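You operate a simulated robot arm through the tools that you are given. There is no shell and no other tool. Be economical: measure what you need, move in short steps, check, and stop when the job is done.

Carry out the task below with a simulated two-armed robot. There is one attempt and no reset: what you move stays moved.

## Task
Fit the green tape from the drawer on the tape holder and key out two lengths.
Fine: shut the drawer; hold the holder steady while you press its key.

It is judged by the outcome, as a careful person would: the job done as asked, and still so three seconds after it is handed in. It fails if anything else is knocked over, pushed out of place, dropped, spilled or broken.

## Robot
Two 7-joint arms with two-finger parallel grippers on one trunk, on a base that drives. Base frame: it is fixed to the floor where the robot stands at the start and does not move with it; the origin is under the middle of the robot, x ahead of it, y to its left, z up. Lengths are in mm, angles in degrees, forces in N, time in s.
The left shoulder is at the start at [70, 134, 1146], the right one opposite. With the tool pointing down near the work surface each hand reaches from about 100 to 640 mm from the robot's upright axis, wherever it stands, measured 20 degrees to its own side. Places, roughly: holder key [800, 100, 900]; spindle of the tape holder [800, 0, 900]; tape drawer [600, 0, 800]. Payload 1.57 kg a hand.
The TCP of each hand is the grasp point between the finger pads, 30 mm short of the fingertips. In the tool frame z runs along the fingers and y along their closing line. The gripper opens to 80 mm. The fingers are 17 mm wide and 12 mm thick; the gripper's body (40 by 82 mm) begins 80 mm behind the TCP.
Orientation is told as [roll, pitch, yaw] about the base's x, y, z axes, in that order, counted from this pose: with the fingers straight down and closing along the base's y, the tool's x points along the base's -x, its y along +y and its z along -z.

## Interface
- The arms move only by the tool play_rows. It takes "left_plan", "right_plan" or both (then of equal length, played together; a hand with none holds still); each is a list of rows, each a list of 7 numbers: the turn, a rotation vector about the tool's x, y, z in degrees, then the shift along the tool's x, y, z in mm, then the finger opening in mm, from 0 to 80. In form: [[rx, ry, rz, tx, ty, tz, jaw], ...]. A call has 1 to 12 rows; each row is the pose to reach, as a shift and turn from the pose commanded when the call began, along the tool's axes at that moment. A row lasts 0.2 s, in which the tool goes at most 50 mm and 8.6 degrees; a call with a longer step from one row to the next is refused whole, and so is a gripper value outside its range. Where a pose cannot be reached the arm comes as near as it can. A force on the tool above 40 N (or 10 N above the force at the start of the call, whichever is more), or a blocked arm, ends the call early, and 0.2 s more pass. Each finger travels about 153 mm/s and halts on what it meets, pressing with about 20 N; the grip force reading is that of the motor and also rises with nothing between the fingers. The clock runs only during rows and for 0.2 s after the last one: add rows that repeat a pose to give the fingers time. It gives the time, the measured TCP pose, the force on the tool (base axes), the opening and the grip force at its end, in the units of the frame above (readings bear some noise), with the torque about the TCP (base axes, N m) and any sound that the robot's microphone picked up, and new pictures: "pictures" is both (left out), scene, wrist or none (wrist: the cameras of the hands that moved).
- Cameras (640 x 400 px; columns grow to the right, rows downward): "scene" is now at [131, -11, 1359.8]; the picture's right is [-0.14, -0.99, 0.00], its down [-0.69, 0.10, -0.72] and it looks along [0.71, -0.10, -0.70] (base axes); focal length 214 px, centre (320, 200). "left" rides on the left gripper at [72, 7, -122] in its tool frame; the picture's right is [-0.09, 1.00, 0.00], its down [-0.84, -0.08, -0.54] and it looks along [-0.54, -0.05, 0.84] (tool axes); focal length 238 px, centre (320, 200). "right" rides on the right gripper at [72, -7, -122] in its tool frame; the picture's right is [0.09, 1.00, 0.00], its down [-0.84, 0.08, -0.54] and it looks along [-0.54, 0.05, 0.84] (tool axes); focal length 238 px, centre (320, 200). There is no depth. A picture from a camera that has moved, and an enlarged one, comes with that camera's place and axes in the base frame and with its lens.
- lift_body(by): slides the trunk up (or, below 0, down) by that many mm; the arms and the scene camera ride with it, the base frame stays. It gives what a move gives, with no picture.
- steer(legs): drives the robot by 1 to 6 legs, each [ahead, left, turn to the left] in mm, mm and degrees, along the robot's own axes; the way and the turn of a leg run together, so that a leg with both is an arc; at most 1500 mm and 180 degrees a leg. The arms and the cameras ride along, it lands a little off, and it stops where it bumps. It gives what a move gives, and a new picture of the scene camera.
- aim_head(pan, tilt): turns the head with the scene camera to pan (to the left, within 86 degrees either way) and tilt (down, from -29 to 69), counted from straight ahead of the robot. It gives what a move gives, and a new picture of the scene camera.
- zoom(camera, box): a new picture of the part [left, top, right, bottom] of that camera's present view, enlarged. The clock stands still meanwhile.
- hand_in(): hands the job in; it is judged then, once.

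Work in short steps. Places have to be worked out from the pictures, the camera data and where the tool is seen: move nearer, look again, correct. Check each grasp and each placing, and mend what went wrong. You have 120 turns and 260 pictures in all, those below and enlarged ones among them. Open the grippers and draw the arms clear of the work before you hand the job in, unless the task says otherwise; then end with one line.

The tools are called after "Emit:" as name(argument=value, ...) on one line, values as JSON. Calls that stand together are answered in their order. play_rows: Moves the arms, as the interface text tells. Its arguments: {"type":"object","properties":{"left_plan":{"type":"array"},"right_plan":{"type":"array"},"pictures":{"type":"string","enum":["both","scene","wrist","none"]}},"required":[]} The other tools are called the same way: lift_body (by) slides the trunk up or down; steer (legs) drives the base; aim_head (pan, tilt) turns the head that bears the scene camera; zoom (camera, box) takes an enlarged picture of a part of a camera's view; hand_in () hands the job in.

At the start:

```text
time: 0.0
left_position: [476.3, 271.3, 1192.4]
left_tcp_rot: [0.1, 0.0, 0.2]
left_force: [0.6, 0.3, 0.2]
left_wrist_torque: [0.02, -0.01, -0.03]
left_opening: 80.1
left_finger_force: 0.0
right_position: [410.9, -199.6, 1255.2]
right_tcp_rot: [0.0, 0.0, -0.1]
right_force: [-0.3, 0.2, 0.8]
right_wrist_torque: [0.07, 0.0, 0.01]
right_opening: 80.2
right_finger_force: 0.0
trunk travel left (down, up): [-719.0, 221.0]
robot x, y, heading: [0.9, 1.7, 0.2]
head pan, tilt: [-8.3, 44.2]
```

scene: 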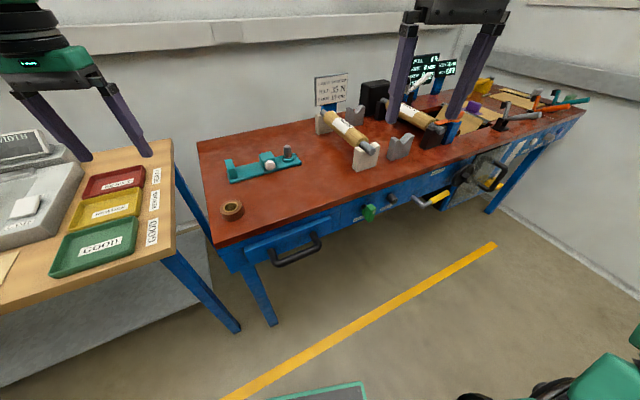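
right: 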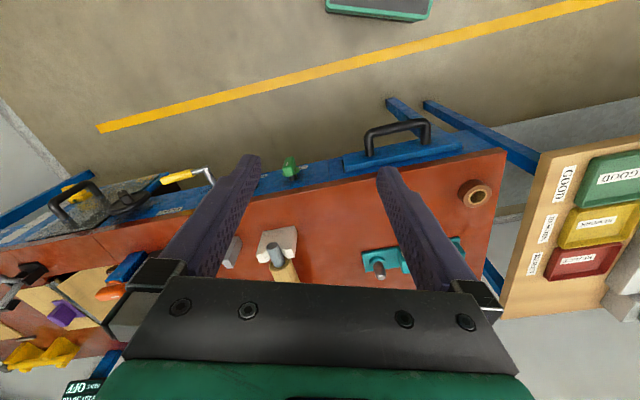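
left: 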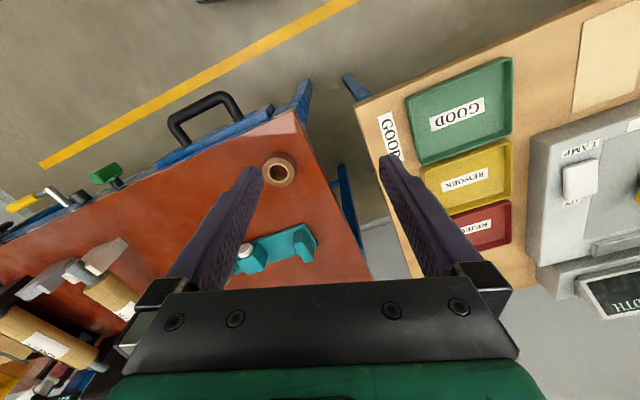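

The picture shows a workbench with a teal holder, a brown tape and a blue drawer. I zoom in on these first.

Emit:
zoom(camera="scene", box=[190, 120, 350, 280])

Emit:
zoom(camera="left", box=[150, 80, 380, 300])

Emit:
zoom(camera="scene", box=[300, 50, 520, 240])

```text
2.50 times, centred on (270, 200) of scene
camera zoom: at [131.0, -11.0, 1359.8], right [-0.14, -0.99, 0.0], down [-0.69, 0.1, -0.72], along [0.71, -0.1, -0.7], focal length 536 px, centre (445, 200)
```

zoom: 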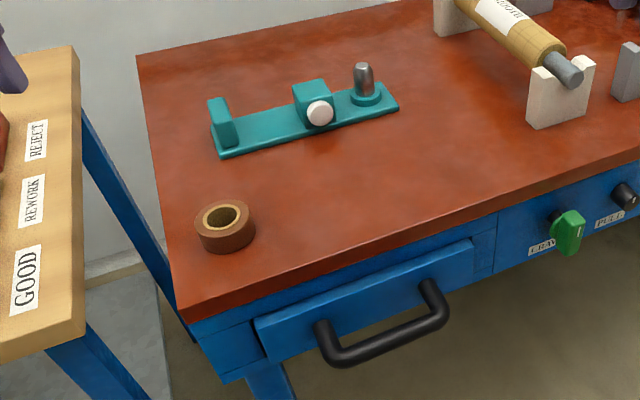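

```text
1.82 times, centred on (265, 190) of left
camera zoom: at [405.0, 278.6, 1315.2], right [0.09, 1.0, 0.0], down [0.84, -0.08, 0.54], along [0.54, -0.05, -0.84], focal length 433 px, centre (420, 218)
```

zoom: 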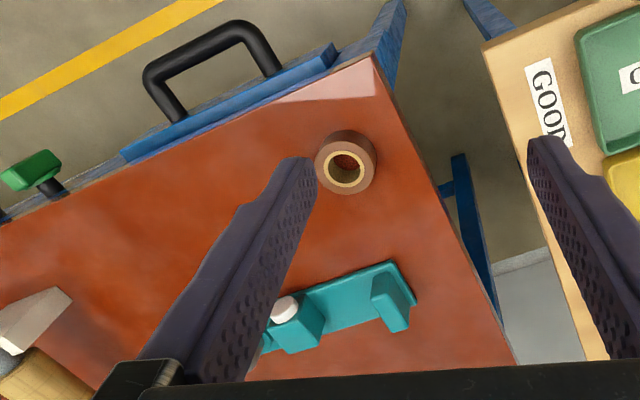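

```text
2.11 times, centred on (410, 145) of scene
camera zoom: at [131.0, -11.0, 1359.8], right [-0.14, -0.99, 0.0], down [-0.69, 0.1, -0.72], along [0.71, -0.1, -0.7], focal length 452 px, centre (130, 316)
```

zoom: 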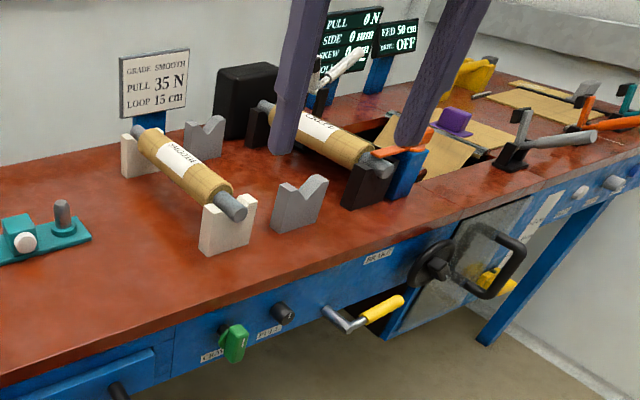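

From the two views, the tabletop is at z of about 880 and the bench is turned about 16° left of my heading. The drawer handle is near [467, 7, 800] and the spindle near [850, 13]. I square up to the bench, back off a little and look again.

Emit:
steer(legs=[[-60, 0, 0], [0, 0, 16]])

```text
time: 1.9
left_position: [323.9, 390.4, 1192.9]
left_tcp_rot: [-0.2, 0.0, 15.9]
left_force: [1.0, 0.2, 0.8]
left_wrist_torque: [-0.02, -0.01, 0.04]
left_opening: 80.0
left_finger_force: 0.1
right_position: [390.7, -80.4, 1256.6]
right_tcp_rot: [0.1, -0.1, 15.9]
right_force: [-0.5, -0.1, 0.8]
right_wrist_torque: [0.02, -0.01, -0.01]
right_opening: 80.0
right_finger_force: 0.1
trunk travel left (down, up): [-719.0, 221.0]
robot x, y, heading: [-61.3, 1.5, 15.7]
head pan, tilt: [-8.3, 44.2]
camera scene: at [69.3, 24.5, 1359.9], right [0.13, -0.99, 0.0], down [-0.69, -0.09, -0.72], along [0.71, 0.09, -0.7], focal length 214 px, centre (320, 200)
```

scene: 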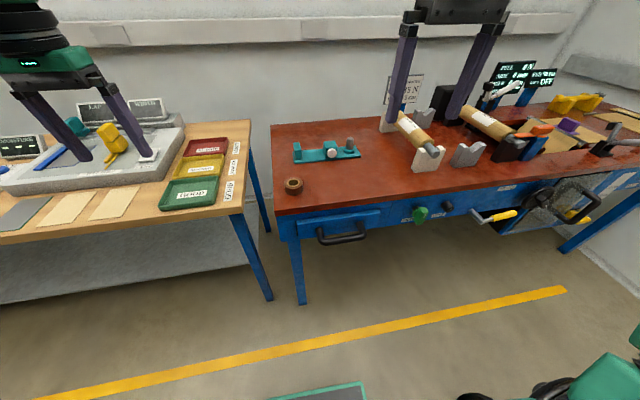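

The turn went as planned. I face the head straight ahead and zoom in on the bench to measure precisely.

Emit:
aim_head(pan=0, tilt=48)

Emit:
zoom(camera="scene", box=[280, 100, 480, 225])

```text
time: 2.6
left_position: [325.7, 392.4, 1193.1]
left_tcp_rot: [0.0, 0.0, 15.9]
left_force: [0.3, -0.1, -0.1]
left_wrist_torque: [-0.02, 0.0, 0.01]
left_opening: 80.1
left_finger_force: 0.0
right_position: [390.0, -78.7, 1255.3]
right_tcp_rot: [0.0, -0.1, 15.8]
right_force: [0.0, -0.6, -0.3]
right_wrist_torque: [-0.02, 0.01, -0.02]
right_opening: 79.9
right_finger_force: 0.1
trunk travel left (down, up): [-719.0, 221.0]
robot x, y, heading: [-58.3, -0.4, 15.9]
head pan, tilt: [0.0, 48.0]
camera scene: at [64.6, 36.1, 1354.5], right [0.27, -0.96, 0.0], down [-0.71, -0.2, -0.67], along [0.64, 0.18, -0.74], focal length 214 px, centre (320, 200)
```

scene: 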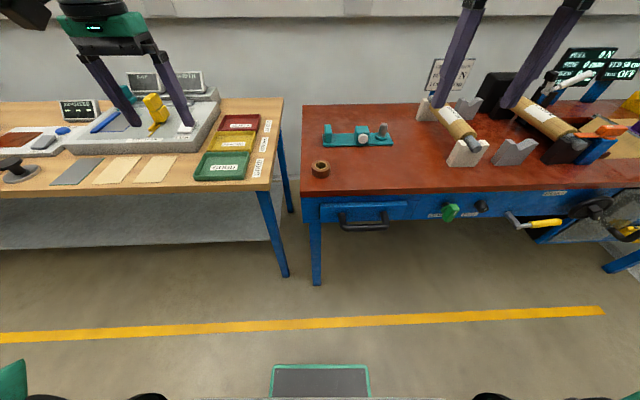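

```text
3.20 times, centred on (380, 162) of scene
camera zoom: at [64.6, 36.1, 1354.5], right [0.27, -0.96, 0.0], down [-0.71, -0.2, -0.67], along [0.64, 0.18, -0.74], focal length 686 px, centre (128, 320)
```

zoom: 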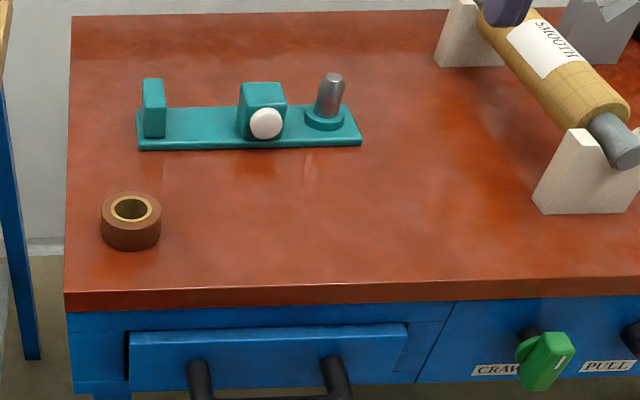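

The bench is now nearly square to me. In my own frame the handle bar is about 515 ahead, 137 to the right, at z of about 800. I turn the right gripper 90° so it closes fore and aft, and bring it above the handle, still high, to look with the wrist camera.

Emit:
play_rows(right_plan=[[0, 0, -8.2, -5, 5, 0, 80], [0, 0, -16.4, -10, 10, 10, 80], [0, 0, -24.6, -20, 15, 20, 80], [0, 0, -32.8, -30, 20, 40, 80], [0, 0, -41, -40, 25, 60, 80], [0, 0, -49.2, -50, 30, 80, 80], [0, 0, -57.4, -60, 35, 100, 80], [0, 0, -65.6, -70, 40, 120, 80], [0, 0, -73.8, -80, 45, 140, 80], [0, 0, -82, -90, 50, 160, 80], [0, 0, -88, -100, 60, 180, 80], [0, 0, -88, -105, 61, 190, 80]])

```text
time: 5.2
left_position: [325.0, 391.9, 1192.2]
left_tcp_rot: [-0.1, -0.1, 15.9]
left_force: [0.4, -0.4, -0.4]
left_wrist_torque: [-0.01, 0.01, 0.01]
left_opening: 80.0
left_finger_force: 0.2
right_position: [201.0, 47.9, 1046.1]
right_tcp_rot: [-2.4, -0.6, 95.8]
right_force: [0.1, 0.1, -0.1]
right_wrist_torque: [0.0, 0.02, -0.02]
right_opening: 80.0
right_finger_force: 0.0
right hand out of reach, approached as far as the arm can: row 3, 4, 5, 6, 7, 8, 9, 10, 11, 12
trunk travel left (down, up): [-719.0, 221.0]
robot x, y, heading: [-59.0, 0.3, 15.9]
head pan, tilt: [0.0, 48.0]
camera scene: at [64.3, 36.3, 1354.5], right [0.27, -0.96, 0.0], down [-0.71, -0.2, -0.67], along [0.64, 0.18, -0.74], focal length 214 px, centre (320, 200)
camera right: at [209.5, -25.4, 1166.8], right [-0.98, -0.19, -0.04], down [-0.18, 0.82, 0.55], along [-0.07, 0.54, -0.84], focal length 238 px, centre (320, 200)
```

scene: 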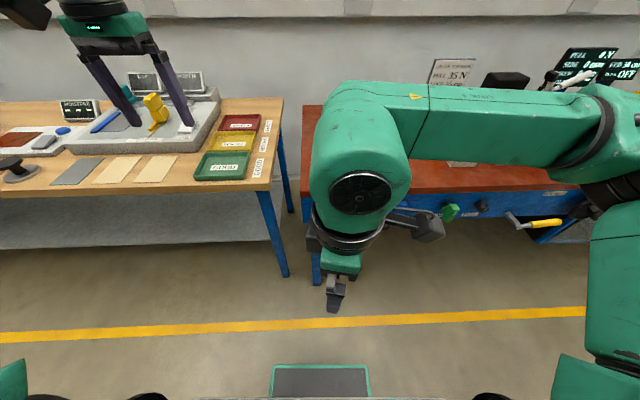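
right: 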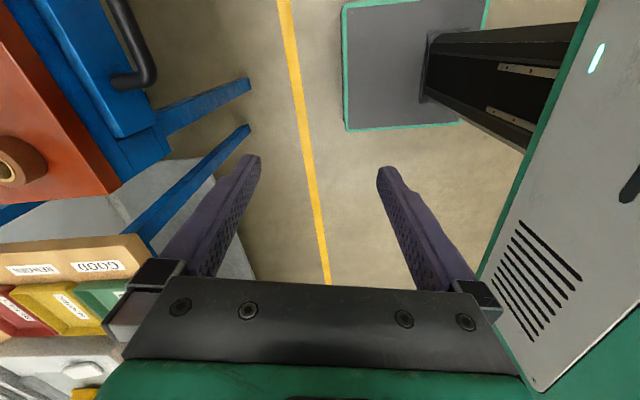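

The right arm can't hold that yaw out there, so I turn the wrist back the other way and will use the opposite turn.

Emit:
play_rows(right_plan=[[0, 0, 8.2, 8, 0, -10, 80], [0, 0, 16.4, 16, 0, -20, 80], [0, 0, 24.6, 24, 0, -30, 80], [0, 0, 32.8, 32, 0, -40, 80], [0, 0, 41, 40, 0, -50, 80], [0, 0, 49.2, 50, 0, -60, 80], [0, 0, 57.4, 60, 0, -70, 80], [0, 0, 65.6, 70, 0, -80, 80], [0, 0, 73.8, 80, 0, -90, 80], [0, 0, 80, 90, 0, -90, 80]], pictures="scene")

```text
time: 7.4
left_position: [325.8, 392.1, 1193.6]
left_tcp_rot: [-0.1, 0.0, 15.9]
left_force: [1.6, -0.1, 0.3]
left_wrist_torque: [-0.02, 0.01, -0.01]
left_opening: 80.0
left_finger_force: 0.1
right_position: [210.1, -44.9, 1137.6]
right_tcp_rot: [0.3, -2.4, 15.7]
right_force: [0.6, -0.1, 0.2]
right_wrist_torque: [-0.01, -0.01, 0.01]
right_opening: 80.1
right_finger_force: 0.0
trunk travel left (down, up): [-719.0, 221.0]
robot x, y, heading: [-59.0, -2.0, 16.0]
head pan, tilt: [0.0, 48.0]
camera scene: at [64.4, 35.2, 1354.6], right [0.27, -0.96, 0.0], down [-0.71, -0.2, -0.67], along [0.64, 0.18, -0.74], focal length 214 px, centre (320, 200)
```

scene: 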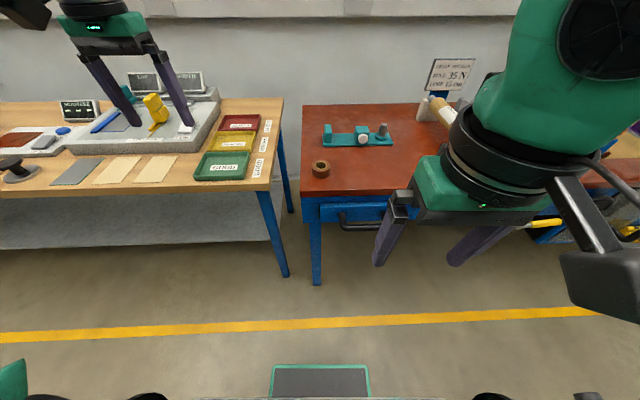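

The pose is back to normal. Now I yaw the other way while reaching forward above the handle.

Emit:
play_rows(right_plan=[[0, 0, 8, -10, -5, 5, 80], [0, 0, 16, -30, -10, 10, 80], [0, 0, 24, -55, -15, 15, 80], [0, 0, 32, -80, -20, 20, 80], [0, 0, 40, -105, -22, 25, 80], [0, 0, 48, -130, -22, 30, 80], [0, 0, 56, -155, -22, 35, 80], [0, 0, 64, -180, -22, 40, 80], [0, 0, 72, -205, -22, 50, 80], [0, 0, 80, -230, -22, 60, 80], [0, 0, 88, -250, -22, 70, 80], [0, 0, 90, -260, -22, 77, 80]])

```text
time: 10.0
left_position: [325.6, 391.0, 1192.1]
left_tcp_rot: [0.0, 0.0, 15.8]
left_force: [-0.5, 0.4, 0.4]
left_wrist_torque: [0.01, -0.03, -0.02]
left_opening: 80.2
left_finger_force: 0.1
right_position: [469.9, 5.3, 1071.3]
right_tcp_rot: [2.5, 0.3, -74.4]
right_force: [0.2, 0.8, 0.5]
right_wrist_torque: [-0.01, 0.02, -0.01]
right_opening: 80.0
right_finger_force: 0.1
trunk travel left (down, up): [-719.0, 221.0]
robot x, y, heading: [-56.1, 2.4, 15.7]
head pan, tilt: [0.0, 48.0]
camera scene: at [65.1, 35.9, 1354.5], right [0.27, -0.96, 0.0], down [-0.72, -0.2, -0.67], along [0.64, 0.18, -0.74], focal length 214 px, centre (320, 200)
camera right: at [437.9, 70.6, 1193.0], right [0.93, 0.36, 0.04], down [0.28, -0.79, 0.54], along [0.23, -0.49, -0.84], focal length 238 px, centre (320, 200)
```

scene: 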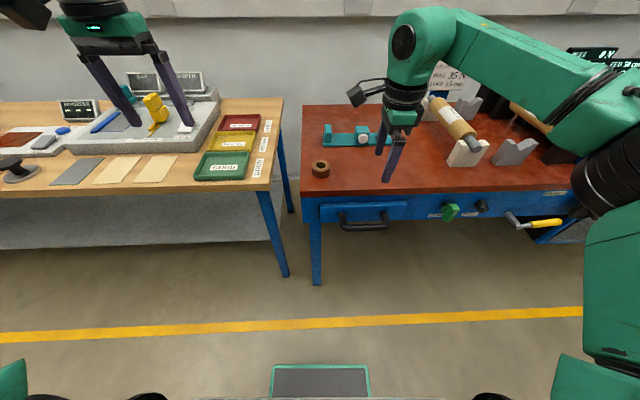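
right: 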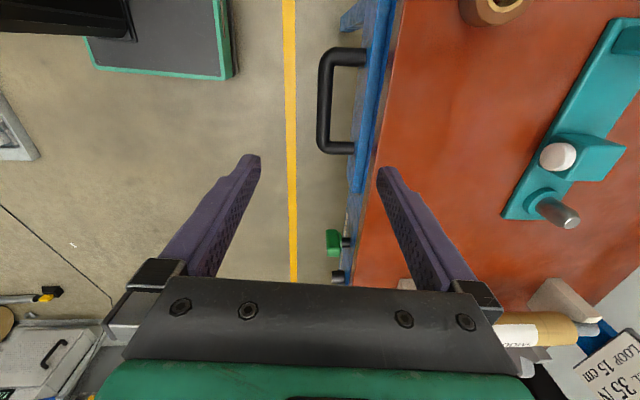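

The yaw now holds. The handle bar centre works out at about [488, 3, 786], at right angles to a bench heading of about 18°. I move over it and come down partway.

Emit:
play_rows(right_plan=[[0, 0, 0, -3, 8, 10, 60], [0, 0, 1, -6, 16, 40, 60], [0, 0, 2, -7, 17, 80, 60], [0, 0, 2, -7, 17, 120, 60], [0, 0, 2, -7, 17, 160, 60], [0, 0, 2, -7, 17, 190, 60]])

```text
time: 11.4
left_position: [325.8, 391.5, 1191.7]
left_tcp_rot: [0.0, -0.1, 15.8]
left_force: [-0.3, 0.5, 0.5]
left_wrist_torque: [0.0, -0.02, -0.01]
left_opening: 80.0
left_finger_force: 0.0
right_position: [471.7, -20.1, 897.6]
right_tcp_rot: [2.5, 0.5, -76.2]
right_force: [-0.2, 0.0, 0.5]
right_wrist_torque: [0.0, 0.02, 0.01]
right_opening: 60.3
right_finger_force: 0.0
right hand out of reach, approached as far as the arm can: row 1, 2, 3, 4, 5, 6
trunk travel left (down, up): [-719.0, 221.0]
robot x, y, heading: [-55.2, 2.4, 15.8]
head pan, tilt: [0.0, 48.0]
camera scene: at [64.6, 35.7, 1354.5], right [0.27, -0.96, 0.0], down [-0.71, -0.2, -0.67], along [0.64, 0.18, -0.74], focal length 214 px, centre (320, 200)
camera right: at [442.5, 46.0, 1019.4], right [0.94, 0.33, 0.04], down [0.25, -0.8, 0.54], along [0.21, -0.5, -0.84], focal length 238 px, centre (320, 200)
```

scene: 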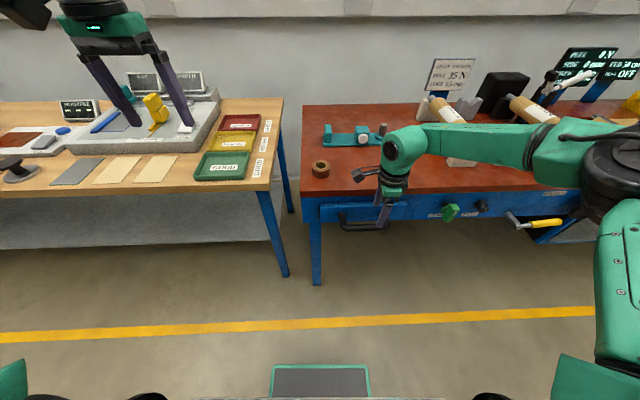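
right: 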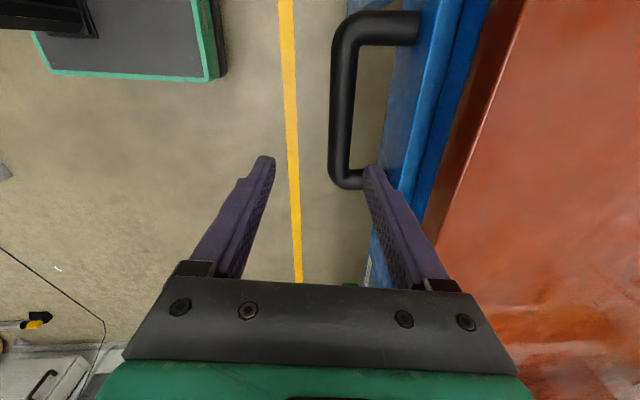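

The arm is at its limit there. I raise the hand and bring the robot a bit closer and to the left, with 2° more turn.

Emit:
play_rows(right_plan=[[0, 0, 0, 0, 0, -45, 60], [0, 0, 0, 0, 0, -90, 60], [0, 0, 0, 0, -10, -130, 60]], pictures="none")

Emit:
steer(legs=[[100, 50, 2]])

```text
time: 12.2
left_position: [322.6, 392.2, 1193.5]
left_tcp_rot: [0.0, 0.0, 15.9]
left_force: [1.1, 0.7, 0.4]
left_wrist_torque: [0.02, -0.01, -0.01]
left_opening: 80.1
left_finger_force: 0.1
right_position: [456.0, -23.6, 1027.2]
right_tcp_rot: [2.5, 0.4, -76.2]
right_force: [-0.1, -0.3, 0.0]
right_wrist_torque: [-0.02, 0.02, 0.02]
right_opening: 60.0
right_finger_force: 0.1
trunk travel left (down, up): [-719.0, 221.0]
robot x, y, heading: [-61.1, -1.6, 15.9]
head pan, tilt: [0.0, 48.0]
```

```text
time: 13.4
left_position: [390.0, 480.8, 1192.9]
left_tcp_rot: [0.0, -0.2, 17.8]
left_force: [0.1, -1.0, 0.0]
left_wrist_torque: [0.0, 0.0, 0.02]
left_opening: 80.1
left_finger_force: 0.2
right_position: [538.8, 69.6, 1028.5]
right_tcp_rot: [2.5, 0.3, -74.3]
right_force: [-0.2, 1.9, 0.5]
right_wrist_torque: [-0.02, -0.04, 0.04]
right_opening: 59.7
right_finger_force: 0.0
trunk travel left (down, up): [-719.0, 221.0]
robot x, y, heading: [21.8, 76.5, 18.0]
head pan, tilt: [0.0, 48.0]
camera scene: at [142.6, 115.7, 1354.7], right [0.31, -0.95, 0.0], down [-0.71, -0.23, -0.67], along [0.64, 0.21, -0.74], focal length 214 px, centre (320, 200)
```

scene: 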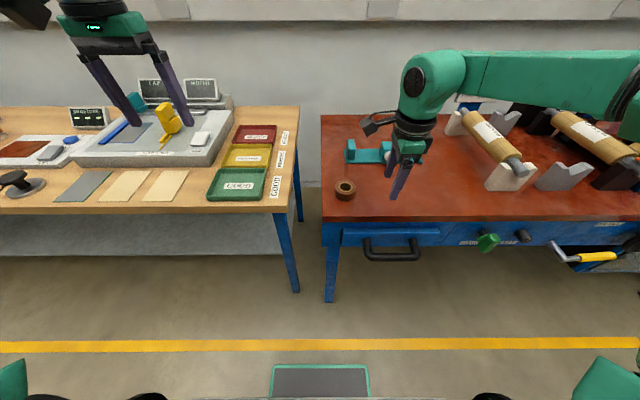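

The bench is square to me now and the handle is still placed at about [488, 3]. I go over it and descend partway.

Emit:
play_rows(right_plan=[[0, 0, -1, -25, -33, 0, 60], [0, 0, -2, -50, -66, 0, 60], [0, 0, -2, -50, -66, 40, 60], [0, 0, -2, -50, -66, 80, 60], [0, 0, -2, -50, -66, 120, 60]])

```text
time: 14.6
left_position: [392.0, 481.7, 1192.9]
left_tcp_rot: [0.0, 0.0, 17.9]
left_force: [0.8, 0.2, -0.2]
left_wrist_torque: [-0.04, -0.01, 0.0]
left_opening: 80.2
left_finger_force: 0.0
right_position: [493.1, 6.2, 902.4]
right_tcp_rot: [2.3, 0.3, -72.2]
right_force: [0.2, 0.3, -0.3]
right_wrist_torque: [0.03, -0.01, -0.03]
right_opening: 59.8
right_finger_force: 0.1
trunk travel left (down, up): [-719.0, 221.0]
robot x, y, heading: [23.3, 74.1, 17.8]
head pan, tilt: [0.0, 48.0]
camera scene: at [144.4, 116.6, 1354.5], right [0.31, -0.95, 0.0], down [-0.71, -0.23, -0.67], along [0.64, 0.21, -0.74], focal length 214 px, centre (320, 200)
camera right: at [458.8, 70.0, 1024.9], right [0.92, 0.39, 0.04], down [0.31, -0.78, 0.54], along [0.24, -0.49, -0.84], focal length 238 px, centre (320, 200)
```

scene: 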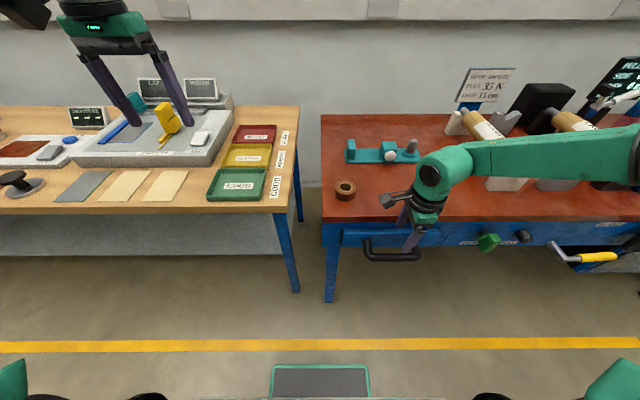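
right: 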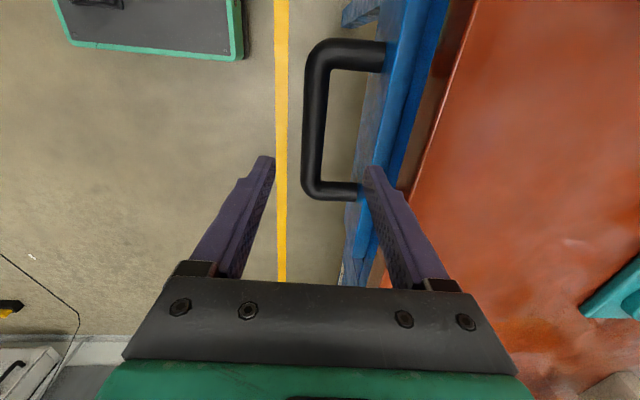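

The bar lies centred between the fingers, and the gap behind it is clear. I go down around the bar and close.

Emit:
play_rows(right_plan=[[0, 0, 0, 0, -3, 35, 54], [0, 0, 0, 0, -3, 70, 54], [0, 0, 0, 0, -3, 90, 54], [0, 0, 0, 0, -3, 110, 54]], pictures="wrist")

```text
time: 15.6
left_position: [392.1, 482.4, 1192.6]
left_tcp_rot: [-0.1, 0.0, 17.8]
left_force: [-0.2, 0.3, -0.8]
left_wrist_torque: [0.0, 0.02, 0.0]
left_opening: 80.1
left_finger_force: 0.0
right_position: [494.8, 6.7, 794.6]
right_tcp_rot: [2.5, 0.2, -72.2]
right_force: [-0.1, 0.6, 0.1]
right_wrist_torque: [0.06, 0.01, 0.01]
right_opening: 54.2
right_finger_force: 0.0
trunk travel left (down, up): [-719.0, 221.0]
robot x, y, heading: [20.8, 74.7, 17.8]
head pan, tilt: [0.0, 48.0]
camera right: at [460.7, 70.7, 915.1], right [0.92, 0.39, 0.04], down [0.31, -0.78, 0.54], along [0.24, -0.48, -0.84], focal length 238 px, centre (320, 200)
```

right: 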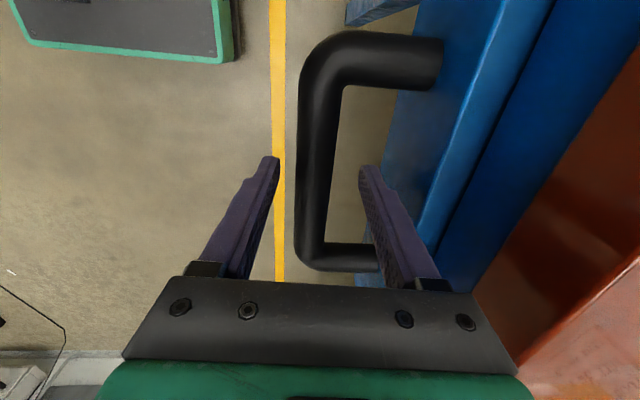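

Emit:
play_rows(right_plan=[[0, 0, 0, 0, 0, 0, 30], [0, 0, 0, 0, 0, 0, 10], [0, 0, 0, 0, 0, 0, 10], [0, 0, 0, 0, 0, 0, 10]], pictures="wrist")

```text
time: 16.6
left_position: [390.2, 480.4, 1191.9]
left_tcp_rot: [0.0, -0.1, 17.8]
left_force: [1.0, 0.2, 0.2]
left_wrist_torque: [-0.05, 0.0, -0.01]
left_opening: 79.8
left_finger_force: 0.0
right_position: [490.2, 5.8, 793.1]
right_tcp_rot: [2.4, 0.2, -72.1]
right_force: [-18.1, -0.7, -14.3]
right_wrist_torque: [-0.13, 0.35, 0.46]
right_opening: 24.6
right_finger_force: 36.7
trunk travel left (down, up): [-719.0, 221.0]
robot x, y, heading: [21.8, 75.7, 17.9]
head pan, tilt: [0.0, 48.0]
camera right: at [457.5, 70.0, 915.0], right [0.92, 0.39, 0.04], down [0.31, -0.78, 0.54], along [0.24, -0.49, -0.84], focal length 238 px, centre (320, 200)
```

right: 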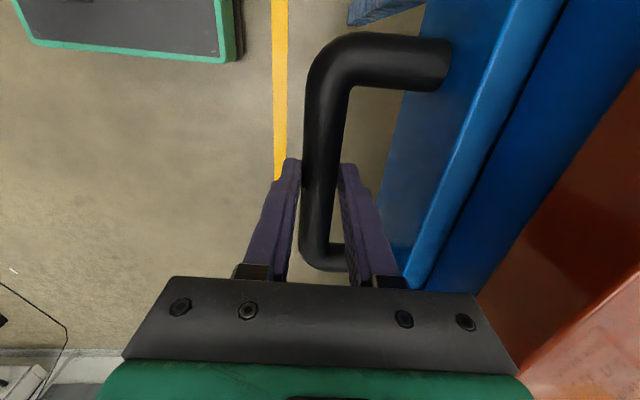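

The bar is gripped at 24.6 mm. I pull the drawer straight out in small steps.

Emit:
play_rows(right_plan=[[0, 0, 0, 0, -10, 0, 10], [0, 0, 0, 0, -25, 0, 10], [0, 0, 0, 0, -40, 0, 10], [0, 0, 0, 0, -60, 0, 10], [0, 0, 0, 0, -80, 0, 10], [0, 0, 0, 0, -100, 0, 10], [0, 0, 0, 0, -120, 0, 10], [0, 0, 0, 0, -140, 0, 10]], pictures="scene")

```text
time: 18.4
left_position: [389.6, 481.3, 1194.1]
left_tcp_rot: [0.0, -0.1, 17.9]
left_force: [0.8, -0.3, 0.3]
left_wrist_torque: [0.02, 0.04, -0.02]
left_opening: 79.8
left_finger_force: 0.1
right_position: [359.2, -34.8, 788.4]
right_tcp_rot: [2.5, 0.2, -72.2]
right_force: [3.6, -7.0, 25.5]
right_wrist_torque: [-0.01, -0.03, 0.42]
right_opening: 25.0
right_finger_force: 36.5
trunk travel left (down, up): [-719.0, 221.0]
robot x, y, heading: [22.4, 74.8, 17.8]
head pan, tilt: [0.0, 48.0]
camera scene: at [141.1, 116.3, 1354.8], right [0.31, -0.95, 0.0], down [-0.71, -0.23, -0.67], along [0.64, 0.21, -0.74], focal length 214 px, centre (320, 200)
```

scene: 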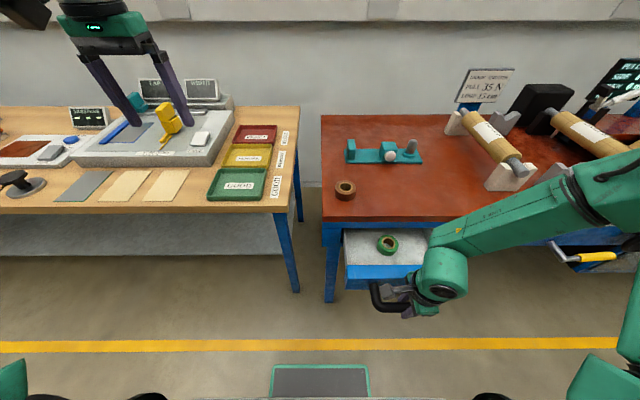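

The drawer opened and the green tape is visible inside. I pull about 70 mm more, raising the hand slightly to relieve the upward force.

Emit:
play_rows(right_plan=[[0, 0, 0, 0, 0, -4, 10], [0, 0, 0, 0, -15, -5, 10], [0, 0, 0, 0, -35, -6, 10], [0, 0, 0, 0, -55, -7, 10], [0, 0, 0, 0, -70, -7, 10]], pictures="scene")

Emit:
zoom(camera="scene", box=[310, 190, 470, 330])

```text
time: 19.6
left_position: [392.5, 480.4, 1192.7]
left_tcp_rot: [0.1, -0.1, 18.0]
left_force: [-0.4, 0.1, 0.3]
left_wrist_torque: [0.03, -0.04, 0.01]
left_opening: 79.8
left_finger_force: 0.1
right_position: [296.9, -58.6, 791.6]
right_tcp_rot: [2.4, 0.4, -72.3]
right_force: [1.1, 0.9, -15.7]
right_wrist_torque: [0.54, 0.04, 0.39]
right_opening: 24.5
right_finger_force: 35.9
trunk travel left (down, up): [-719.0, 221.0]
robot x, y, heading: [21.3, 82.1, 18.0]
head pan, tilt: [0.0, 48.0]
camera scene: at [144.8, 115.9, 1354.6], right [0.31, -0.95, 0.0], down [-0.71, -0.23, -0.67], along [0.64, 0.21, -0.74], focal length 214 px, centre (320, 200)
```

scene: 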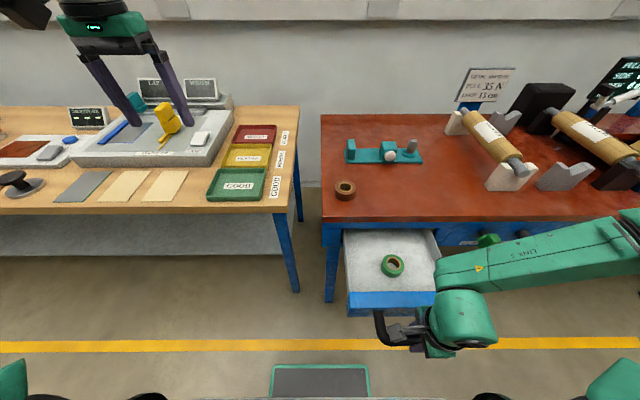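

```text
2.86 times, centred on (390, 260) of scene
camera zoom: at [144.8, 115.9, 1354.6], right [0.31, -0.95, 0.0], down [-0.71, -0.23, -0.67], along [0.64, 0.21, -0.74], focal length 613 px, centre (120, 29)
```

zoom: 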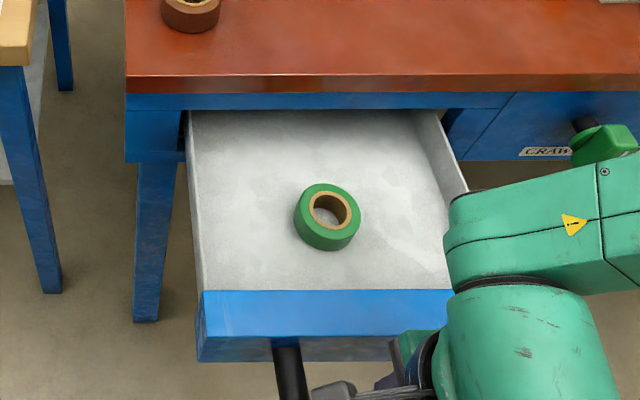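

The green tape lies in the open drawer with clear space around it. I release the handle and raise the hand, then look down at the tape with the wrist camera.

Emit:
play_rows(right_plan=[[0, 0, 0, 0, 0, 0, 40], [0, 0, 0, 0, 0, 0, 54], [0, 0, 0, 0, 0, -30, 54], [0, 0, 0, 0, 0, -70, 54], [0, 0, 0, 0, 0, -115, 60], [0, 0, 0, 0, 0, -160, 80], [0, 0, 0, 0, 45, -190, 80], [0, 0, 0, 0, 90, -190, 80], [0, 0, 0, 0, 130, -190, 80]])

```text
refused: row 7 steps farther than a row can; nothing moved
```

Emit:
play_rows(right_plan=[[0, 0, 0, 0, 0, 0, 40], [0, 0, 0, 0, 0, 0, 54], [0, 0, 0, 0, 0, -30, 54], [0, 0, 0, 0, 0, -70, 54], [0, 0, 0, 0, 0, -115, 60], [0, 0, 0, 0, 0, -160, 80], [0, 0, 0, 0, 30, -190, 80], [0, 0, 0, 0, 70, -190, 80], [0, 0, 0, 0, 110, -190, 80], [0, 0, 0, 0, 130, -190, 80]])

```text
time: 21.8
left_position: [390.4, 483.0, 1192.3]
left_tcp_rot: [-0.1, 0.0, 17.8]
left_force: [0.2, -0.5, -0.3]
left_wrist_torque: [-0.02, -0.02, 0.0]
left_opening: 80.3
left_finger_force: 0.0
right_position: [410.9, -19.2, 986.9]
right_tcp_rot: [2.4, 0.1, -72.2]
right_force: [0.3, -0.9, -0.7]
right_wrist_torque: [0.02, -0.01, -0.01]
right_opening: 80.0
right_finger_force: 0.1
right hand out of reach, approached as far as the arm can: row 4, 5, 6, 7
trunk travel left (down, up): [-719.0, 221.0]
robot x, y, heading: [19.1, 78.6, 17.8]
head pan, tilt: [0.0, 48.0]
camera scene: at [143.4, 118.2, 1354.6], right [0.31, -0.95, 0.0], down [-0.71, -0.23, -0.67], along [0.64, 0.2, -0.74], focal length 214 px, centre (320, 200)
camera right: at [376.1, 45.0, 1108.9], right [0.92, 0.39, 0.04], down [0.31, -0.78, 0.54], along [0.24, -0.49, -0.84], focal length 238 px, centre (320, 200)
```

scene: 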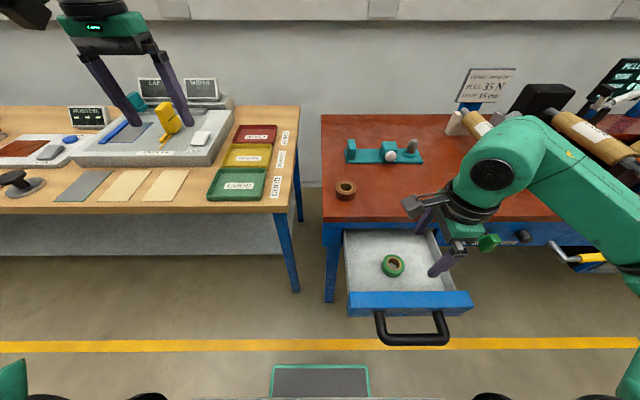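
right: 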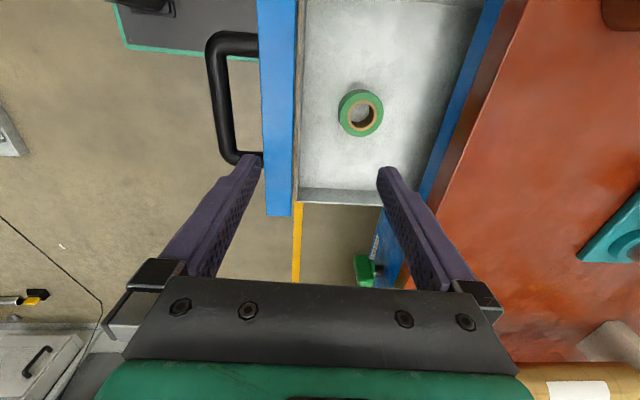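

Both views put the tape's top centre at about [463, 5, 798]. I move over it, level out the 2.4° tilt, and descend partway.

Emit:
play_rows(right_plan=[[1.2, 0, 0, 3, 28, 0, 80], [2.4, 0, 0, 7, 57, 20, 80], [2.4, 0, 0, 7, 57, 60, 80], [2.4, 0, 0, 7, 57, 100, 80]])

```text
time: 22.8
left_position: [391.3, 482.1, 1192.5]
left_tcp_rot: [0.0, 0.0, 17.9]
left_force: [0.5, 0.4, -1.3]
left_wrist_torque: [0.04, 0.0, 0.02]
left_opening: 79.8
left_finger_force: 0.1
right_position: [468.8, 4.7, 887.3]
right_tcp_rot: [0.0, 0.2, -72.2]
right_force: [-0.7, -0.3, -1.4]
right_wrist_torque: [-0.03, 0.0, 0.02]
right_opening: 79.8
right_finger_force: 0.0
trunk travel left (down, up): [-719.0, 221.0]
robot x, y, heading: [21.4, 81.2, 17.6]
head pan, tilt: [0.0, 48.0]
camera scene: at [144.6, 117.1, 1354.5], right [0.31, -0.95, 0.0], down [-0.71, -0.23, -0.67], along [0.64, 0.21, -0.74], focal length 214 px, centre (320, 200)
camera right: at [439.1, 70.9, 1010.1], right [0.92, 0.39, 0.0], down [0.33, -0.77, 0.54], along [0.21, -0.5, -0.84], focal length 238 px, centre (320, 200)
```

scene: 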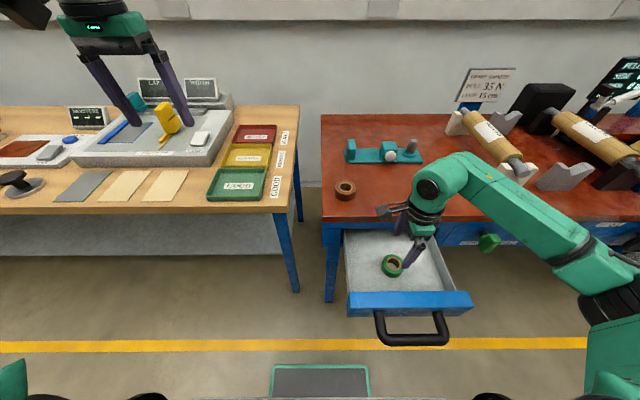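
right: 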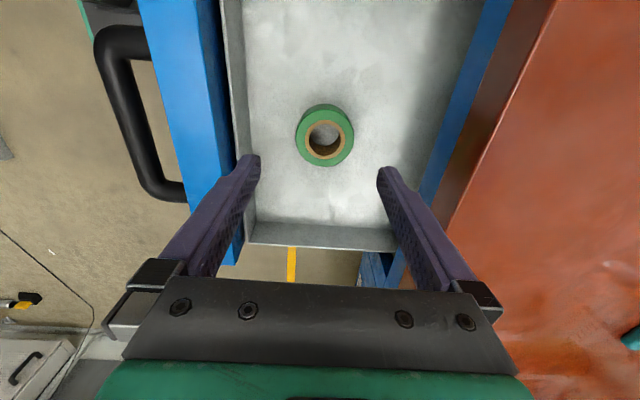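

The tape sits centred under the gripper at about [470, 6]. I lower the fingertips around it, stopping just above where I expect the drawer floor.

Emit:
play_rows(right_plan=[[0, 0, 0, 1, 1, 35, 80], [0, 0, 0, 1, 1, 65, 80], [0, 0, 0, 1, 1, 80, 80]], pictures="wrist")

Emit:
zoom(camera="scene", box=[340, 190, 470, 300])

```text
time: 23.6
left_position: [391.0, 481.3, 1193.3]
left_tcp_rot: [0.0, 0.0, 17.8]
left_force: [0.8, 0.4, 1.0]
left_wrist_torque: [0.02, 0.02, -0.02]
left_opening: 79.9
left_finger_force: 0.0
right_position: [468.1, 7.0, 809.7]
right_tcp_rot: [-0.1, 0.2, -72.1]
right_force: [-0.1, -0.1, 1.3]
right_wrist_torque: [0.01, 0.01, 0.0]
right_opening: 80.1
right_finger_force: 0.0
trunk travel left (down, up): [-719.0, 221.0]
robot x, y, heading: [22.6, 74.8, 17.9]
head pan, tilt: [0.0, 48.0]
camera right: at [438.5, 72.3, 930.9], right [0.92, 0.39, 0.0], down [0.33, -0.77, 0.54], along [0.21, -0.5, -0.84], focal length 238 px, centre (320, 200)
```

right: 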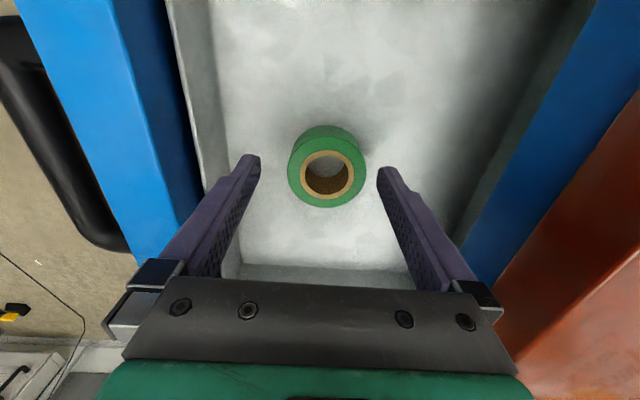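

```text
3.64 times, centred on (405, 245) of scene
camera zoom: at [143.8, 117.1, 1354.5], right [0.31, -0.95, 0.0], down [-0.71, -0.23, -0.67], along [0.64, 0.21, -0.74], focal length 780 px, centre (11, 36)
```

zoom: 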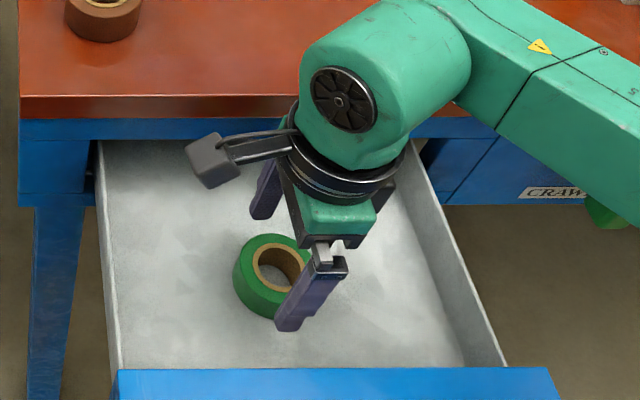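

Comparing both views, the tape's top is nearer z of about 785 and it is centred in the gripper. So I lower another 17 mm.

Emit:
play_rows(right_plan=[[0, 0, 0, 0, 0, 9, 80], [0, 0, 0, 0, 0, 17, 80]], pictures="wrist")

Emit:
zoom(camera="scene", box=[370, 230, 440, 290])

```text
time: 24.2
left_position: [392.5, 482.3, 1193.5]
left_tcp_rot: [0.0, 0.0, 17.8]
left_force: [-0.7, 0.2, -0.1]
left_wrist_torque: [0.03, -0.05, 0.02]
left_opening: 80.2
left_finger_force: 0.0
right_position: [468.6, 6.7, 791.1]
right_tcp_rot: [0.0, 0.3, -72.2]
right_force: [0.3, 0.5, -0.1]
right_wrist_torque: [0.01, 0.04, 0.0]
right_opening: 80.1
right_finger_force: 0.0
trunk travel left (down, up): [-719.0, 221.0]
robot x, y, heading: [18.8, 78.2, 17.8]
head pan, tilt: [0.0, 48.0]
camera right: at [438.8, 72.5, 914.5], right [0.92, 0.39, 0.0], down [0.33, -0.78, 0.54], along [0.21, -0.5, -0.84], focal length 238 px, centre (320, 200)
```

right: 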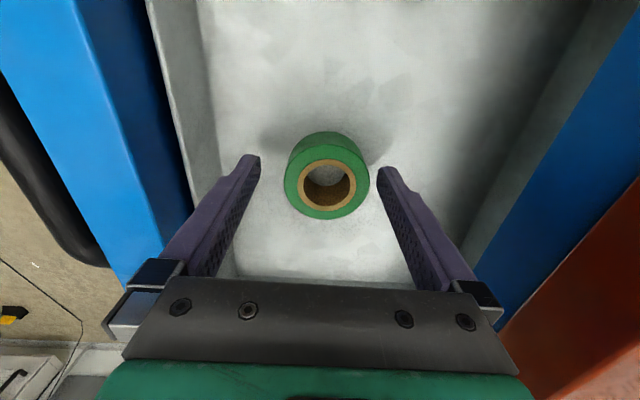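

```text
6.67 times, centred on (405, 260) of scene
camera zoom: at [144.0, 117.0, 1354.5], right [0.31, -0.95, 0.0], down [-0.71, -0.23, -0.67], along [0.64, 0.21, -0.74], focal length 1430 px, centre (-247, -200)
```

zoom: 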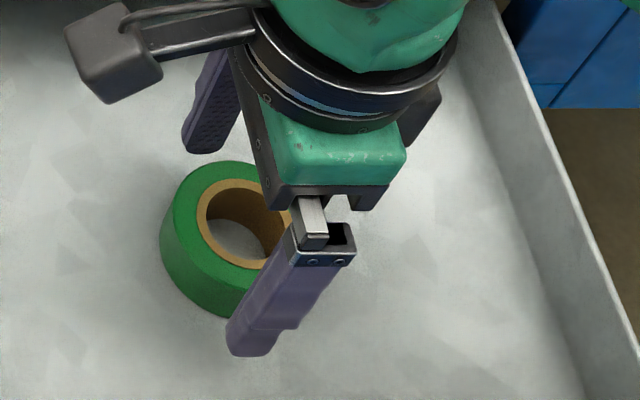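

Fingertips reach about 25 mm down the tape's sides, which is a good depth. I close gently.

Emit:
play_rows(right_plan=[[0, 0, 0, 0, 0, 0, 65], [0, 0, 0, 0, 0, 0, 50], [0, 0, 0, 0, 0, 0, 44], [0, 0, 0, 0, 0, 0, 44]], pictures="wrist")

```text
time: 25.2
left_position: [391.5, 481.4, 1193.2]
left_tcp_rot: [0.0, 0.1, 17.8]
left_force: [-0.2, 0.1, -0.2]
left_wrist_torque: [0.0, -0.01, 0.0]
left_opening: 79.9
left_finger_force: 0.1
right_position: [467.4, 6.6, 792.5]
right_tcp_rot: [0.0, 0.2, -72.2]
right_force: [0.5, 0.3, 0.3]
right_wrist_torque: [0.01, 0.01, 0.03]
right_opening: 59.7
right_finger_force: 20.3
trunk travel left (down, up): [-719.0, 221.0]
robot x, y, heading: [21.6, 75.9, 17.8]
head pan, tilt: [0.0, 48.0]
camera right: at [438.6, 72.5, 914.5], right [0.92, 0.39, 0.0], down [0.33, -0.78, 0.54], along [0.21, -0.5, -0.84], focal length 238 px, centre (320, 200)
```

right: 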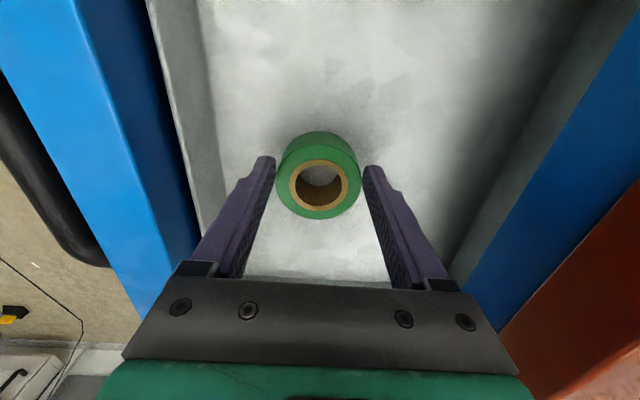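

The fingers stopped at 59.7 mm on the tape. I want to check the depth and alignment of this grip before lifting.

Emit:
zoom(camera="scene", box=[370, 230, 440, 290])

Emit:
zoom(camera="right", box=[240, 110, 400, 230])

```text
6.67 times, centred on (405, 260) of scene
camera zoom: at [144.0, 117.0, 1354.5], right [0.31, -0.95, 0.0], down [-0.71, -0.23, -0.67], along [0.64, 0.21, -0.74], focal length 1430 px, centre (-247, -200)
```

zoom: 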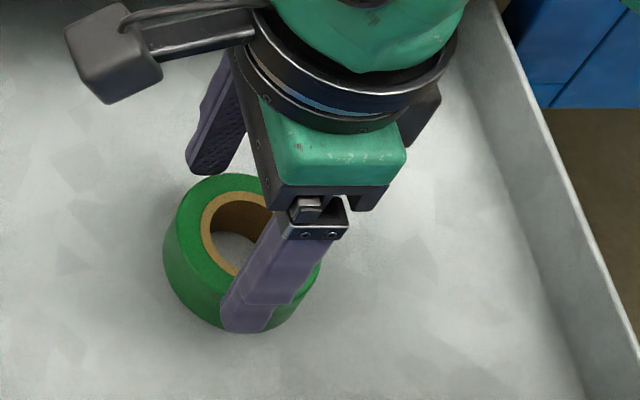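

```text
3.33 times, centred on (320, 170) of right
camera zoom: at [438.6, 72.5, 914.5], right [0.92, 0.39, 0.0], down [0.33, -0.78, 0.54], along [0.21, -0.5, -0.84], focal length 794 px, centre (320, 300)
```

zoom: 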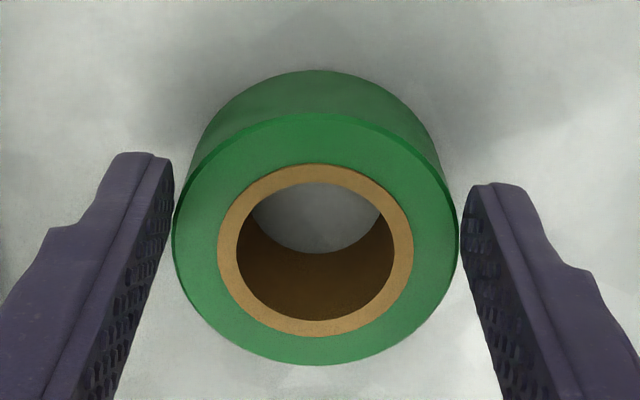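

The tape is only pinched at the very fingertips, and the hand sits about 9 mm to its left. I open, shift right, lower and check again.

Emit:
play_rows(right_plan=[[0, 0, 0, 0, 0, 0, 70], [0, 0, 0, 0, 0, 0, 80], [0, 0, 0, -9, -1, 0, 80], [0, 0, 0, -9, -1, 6, 80], [0, 0, 0, -9, -1, 12, 80]], pictures="none")

Emit:
zoom(camera="scene", box=[370, 230, 440, 290])

Emit:
zoom(camera="right", box=[240, 110, 400, 230])

```text
time: 26.4
left_position: [390.4, 481.8, 1192.0]
left_tcp_rot: [0.0, 0.0, 18.0]
left_force: [0.0, 0.0, 0.8]
left_wrist_torque: [0.01, -0.02, 0.02]
left_opening: 80.0
left_finger_force: 0.1
right_position: [469.8, -2.2, 779.1]
right_tcp_rot: [0.0, 0.2, -72.1]
right_force: [0.7, -0.3, 0.1]
right_wrist_torque: [-0.02, 0.01, -0.03]
right_opening: 80.0
right_finger_force: 0.0
trunk travel left (down, up): [-719.0, 221.0]
robot x, y, heading: [26.3, 75.9, 17.8]
head pan, tilt: [0.0, 48.0]
```

```text
6.67 times, centred on (405, 260) of scene
camera zoom: at [144.0, 117.1, 1354.5], right [0.31, -0.95, 0.0], down [-0.71, -0.23, -0.67], along [0.64, 0.21, -0.74], focal length 1430 px, centre (-247, -200)
```

zoom: 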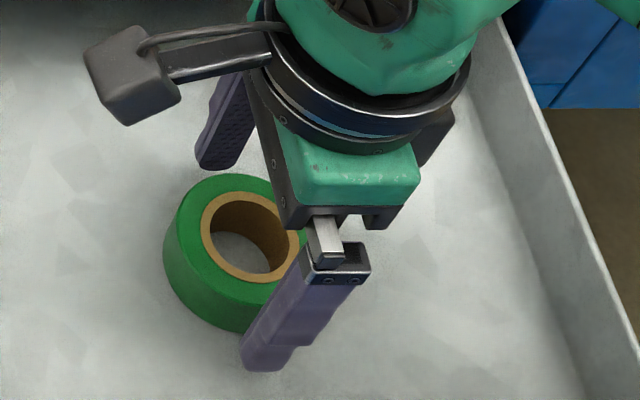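

```text
3.33 times, centred on (320, 170) of right
camera zoom: at [439.9, 63.9, 902.2], right [0.92, 0.39, 0.0], down [0.33, -0.77, 0.54], along [0.21, -0.5, -0.84], focal length 794 px, centre (320, 300)
```

zoom: 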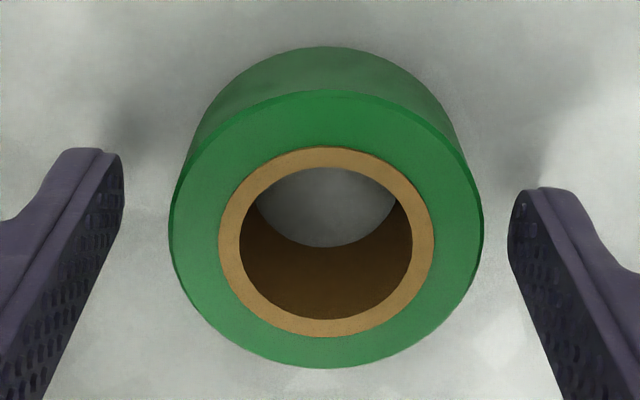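

The hand is now centred over the tape, whose top is at z of about 766. I lower 12 mm and close.

Emit:
play_rows(right_plan=[[0, 0, 0, 0, 1, 6, 80], [0, 0, 0, 0, 1, 12, 80], [0, 0, 0, 0, 1, 12, 62], [0, 0, 0, 0, 1, 12, 50], [0, 0, 0, 0, 1, 12, 48], [0, 0, 0, 0, 1, 12, 48]], pictures="none")

Emit:
zoom(camera="right", box=[240, 110, 400, 230])

Emit:
zoom(camera="scene", box=[370, 230, 440, 290])

```text
time: 27.8
left_position: [391.2, 481.8, 1192.8]
left_tcp_rot: [0.0, -0.1, 17.9]
left_force: [0.2, -0.4, -0.7]
left_wrist_torque: [0.03, -0.02, -0.04]
left_opening: 80.0
left_finger_force: 0.0
right_position: [469.5, -2.0, 769.2]
right_tcp_rot: [0.0, 0.2, -72.2]
right_force: [-0.4, -0.5, 0.8]
right_wrist_torque: [-0.02, 0.07, -0.02]
right_opening: 60.8
right_finger_force: 19.4
trunk travel left (down, up): [-719.0, 221.0]
robot x, y, heading: [17.3, 74.4, 18.0]
head pan, tilt: [0.0, 48.0]
```

```text
3.33 times, centred on (320, 170) of right
camera zoom: at [440.6, 64.0, 890.9], right [0.92, 0.39, 0.0], down [0.33, -0.78, 0.54], along [0.21, -0.5, -0.84], focal length 794 px, centre (320, 300)
```

zoom: 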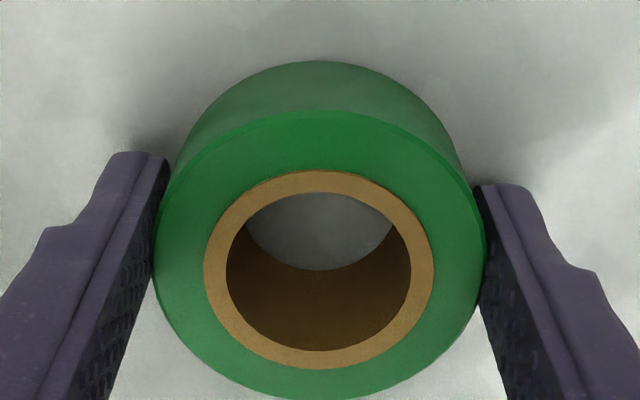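

```text
6.67 times, centred on (405, 260) of scene
camera zoom: at [143.8, 117.0, 1354.5], right [0.31, -0.95, 0.0], down [-0.71, -0.23, -0.67], along [0.64, 0.21, -0.74], focal length 1430 px, centre (-247, -200)
```

zoom: 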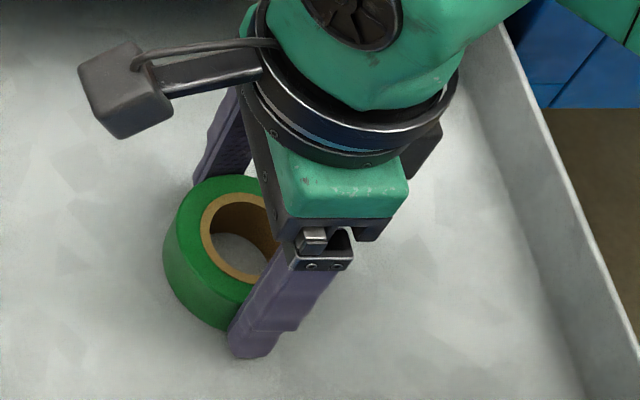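

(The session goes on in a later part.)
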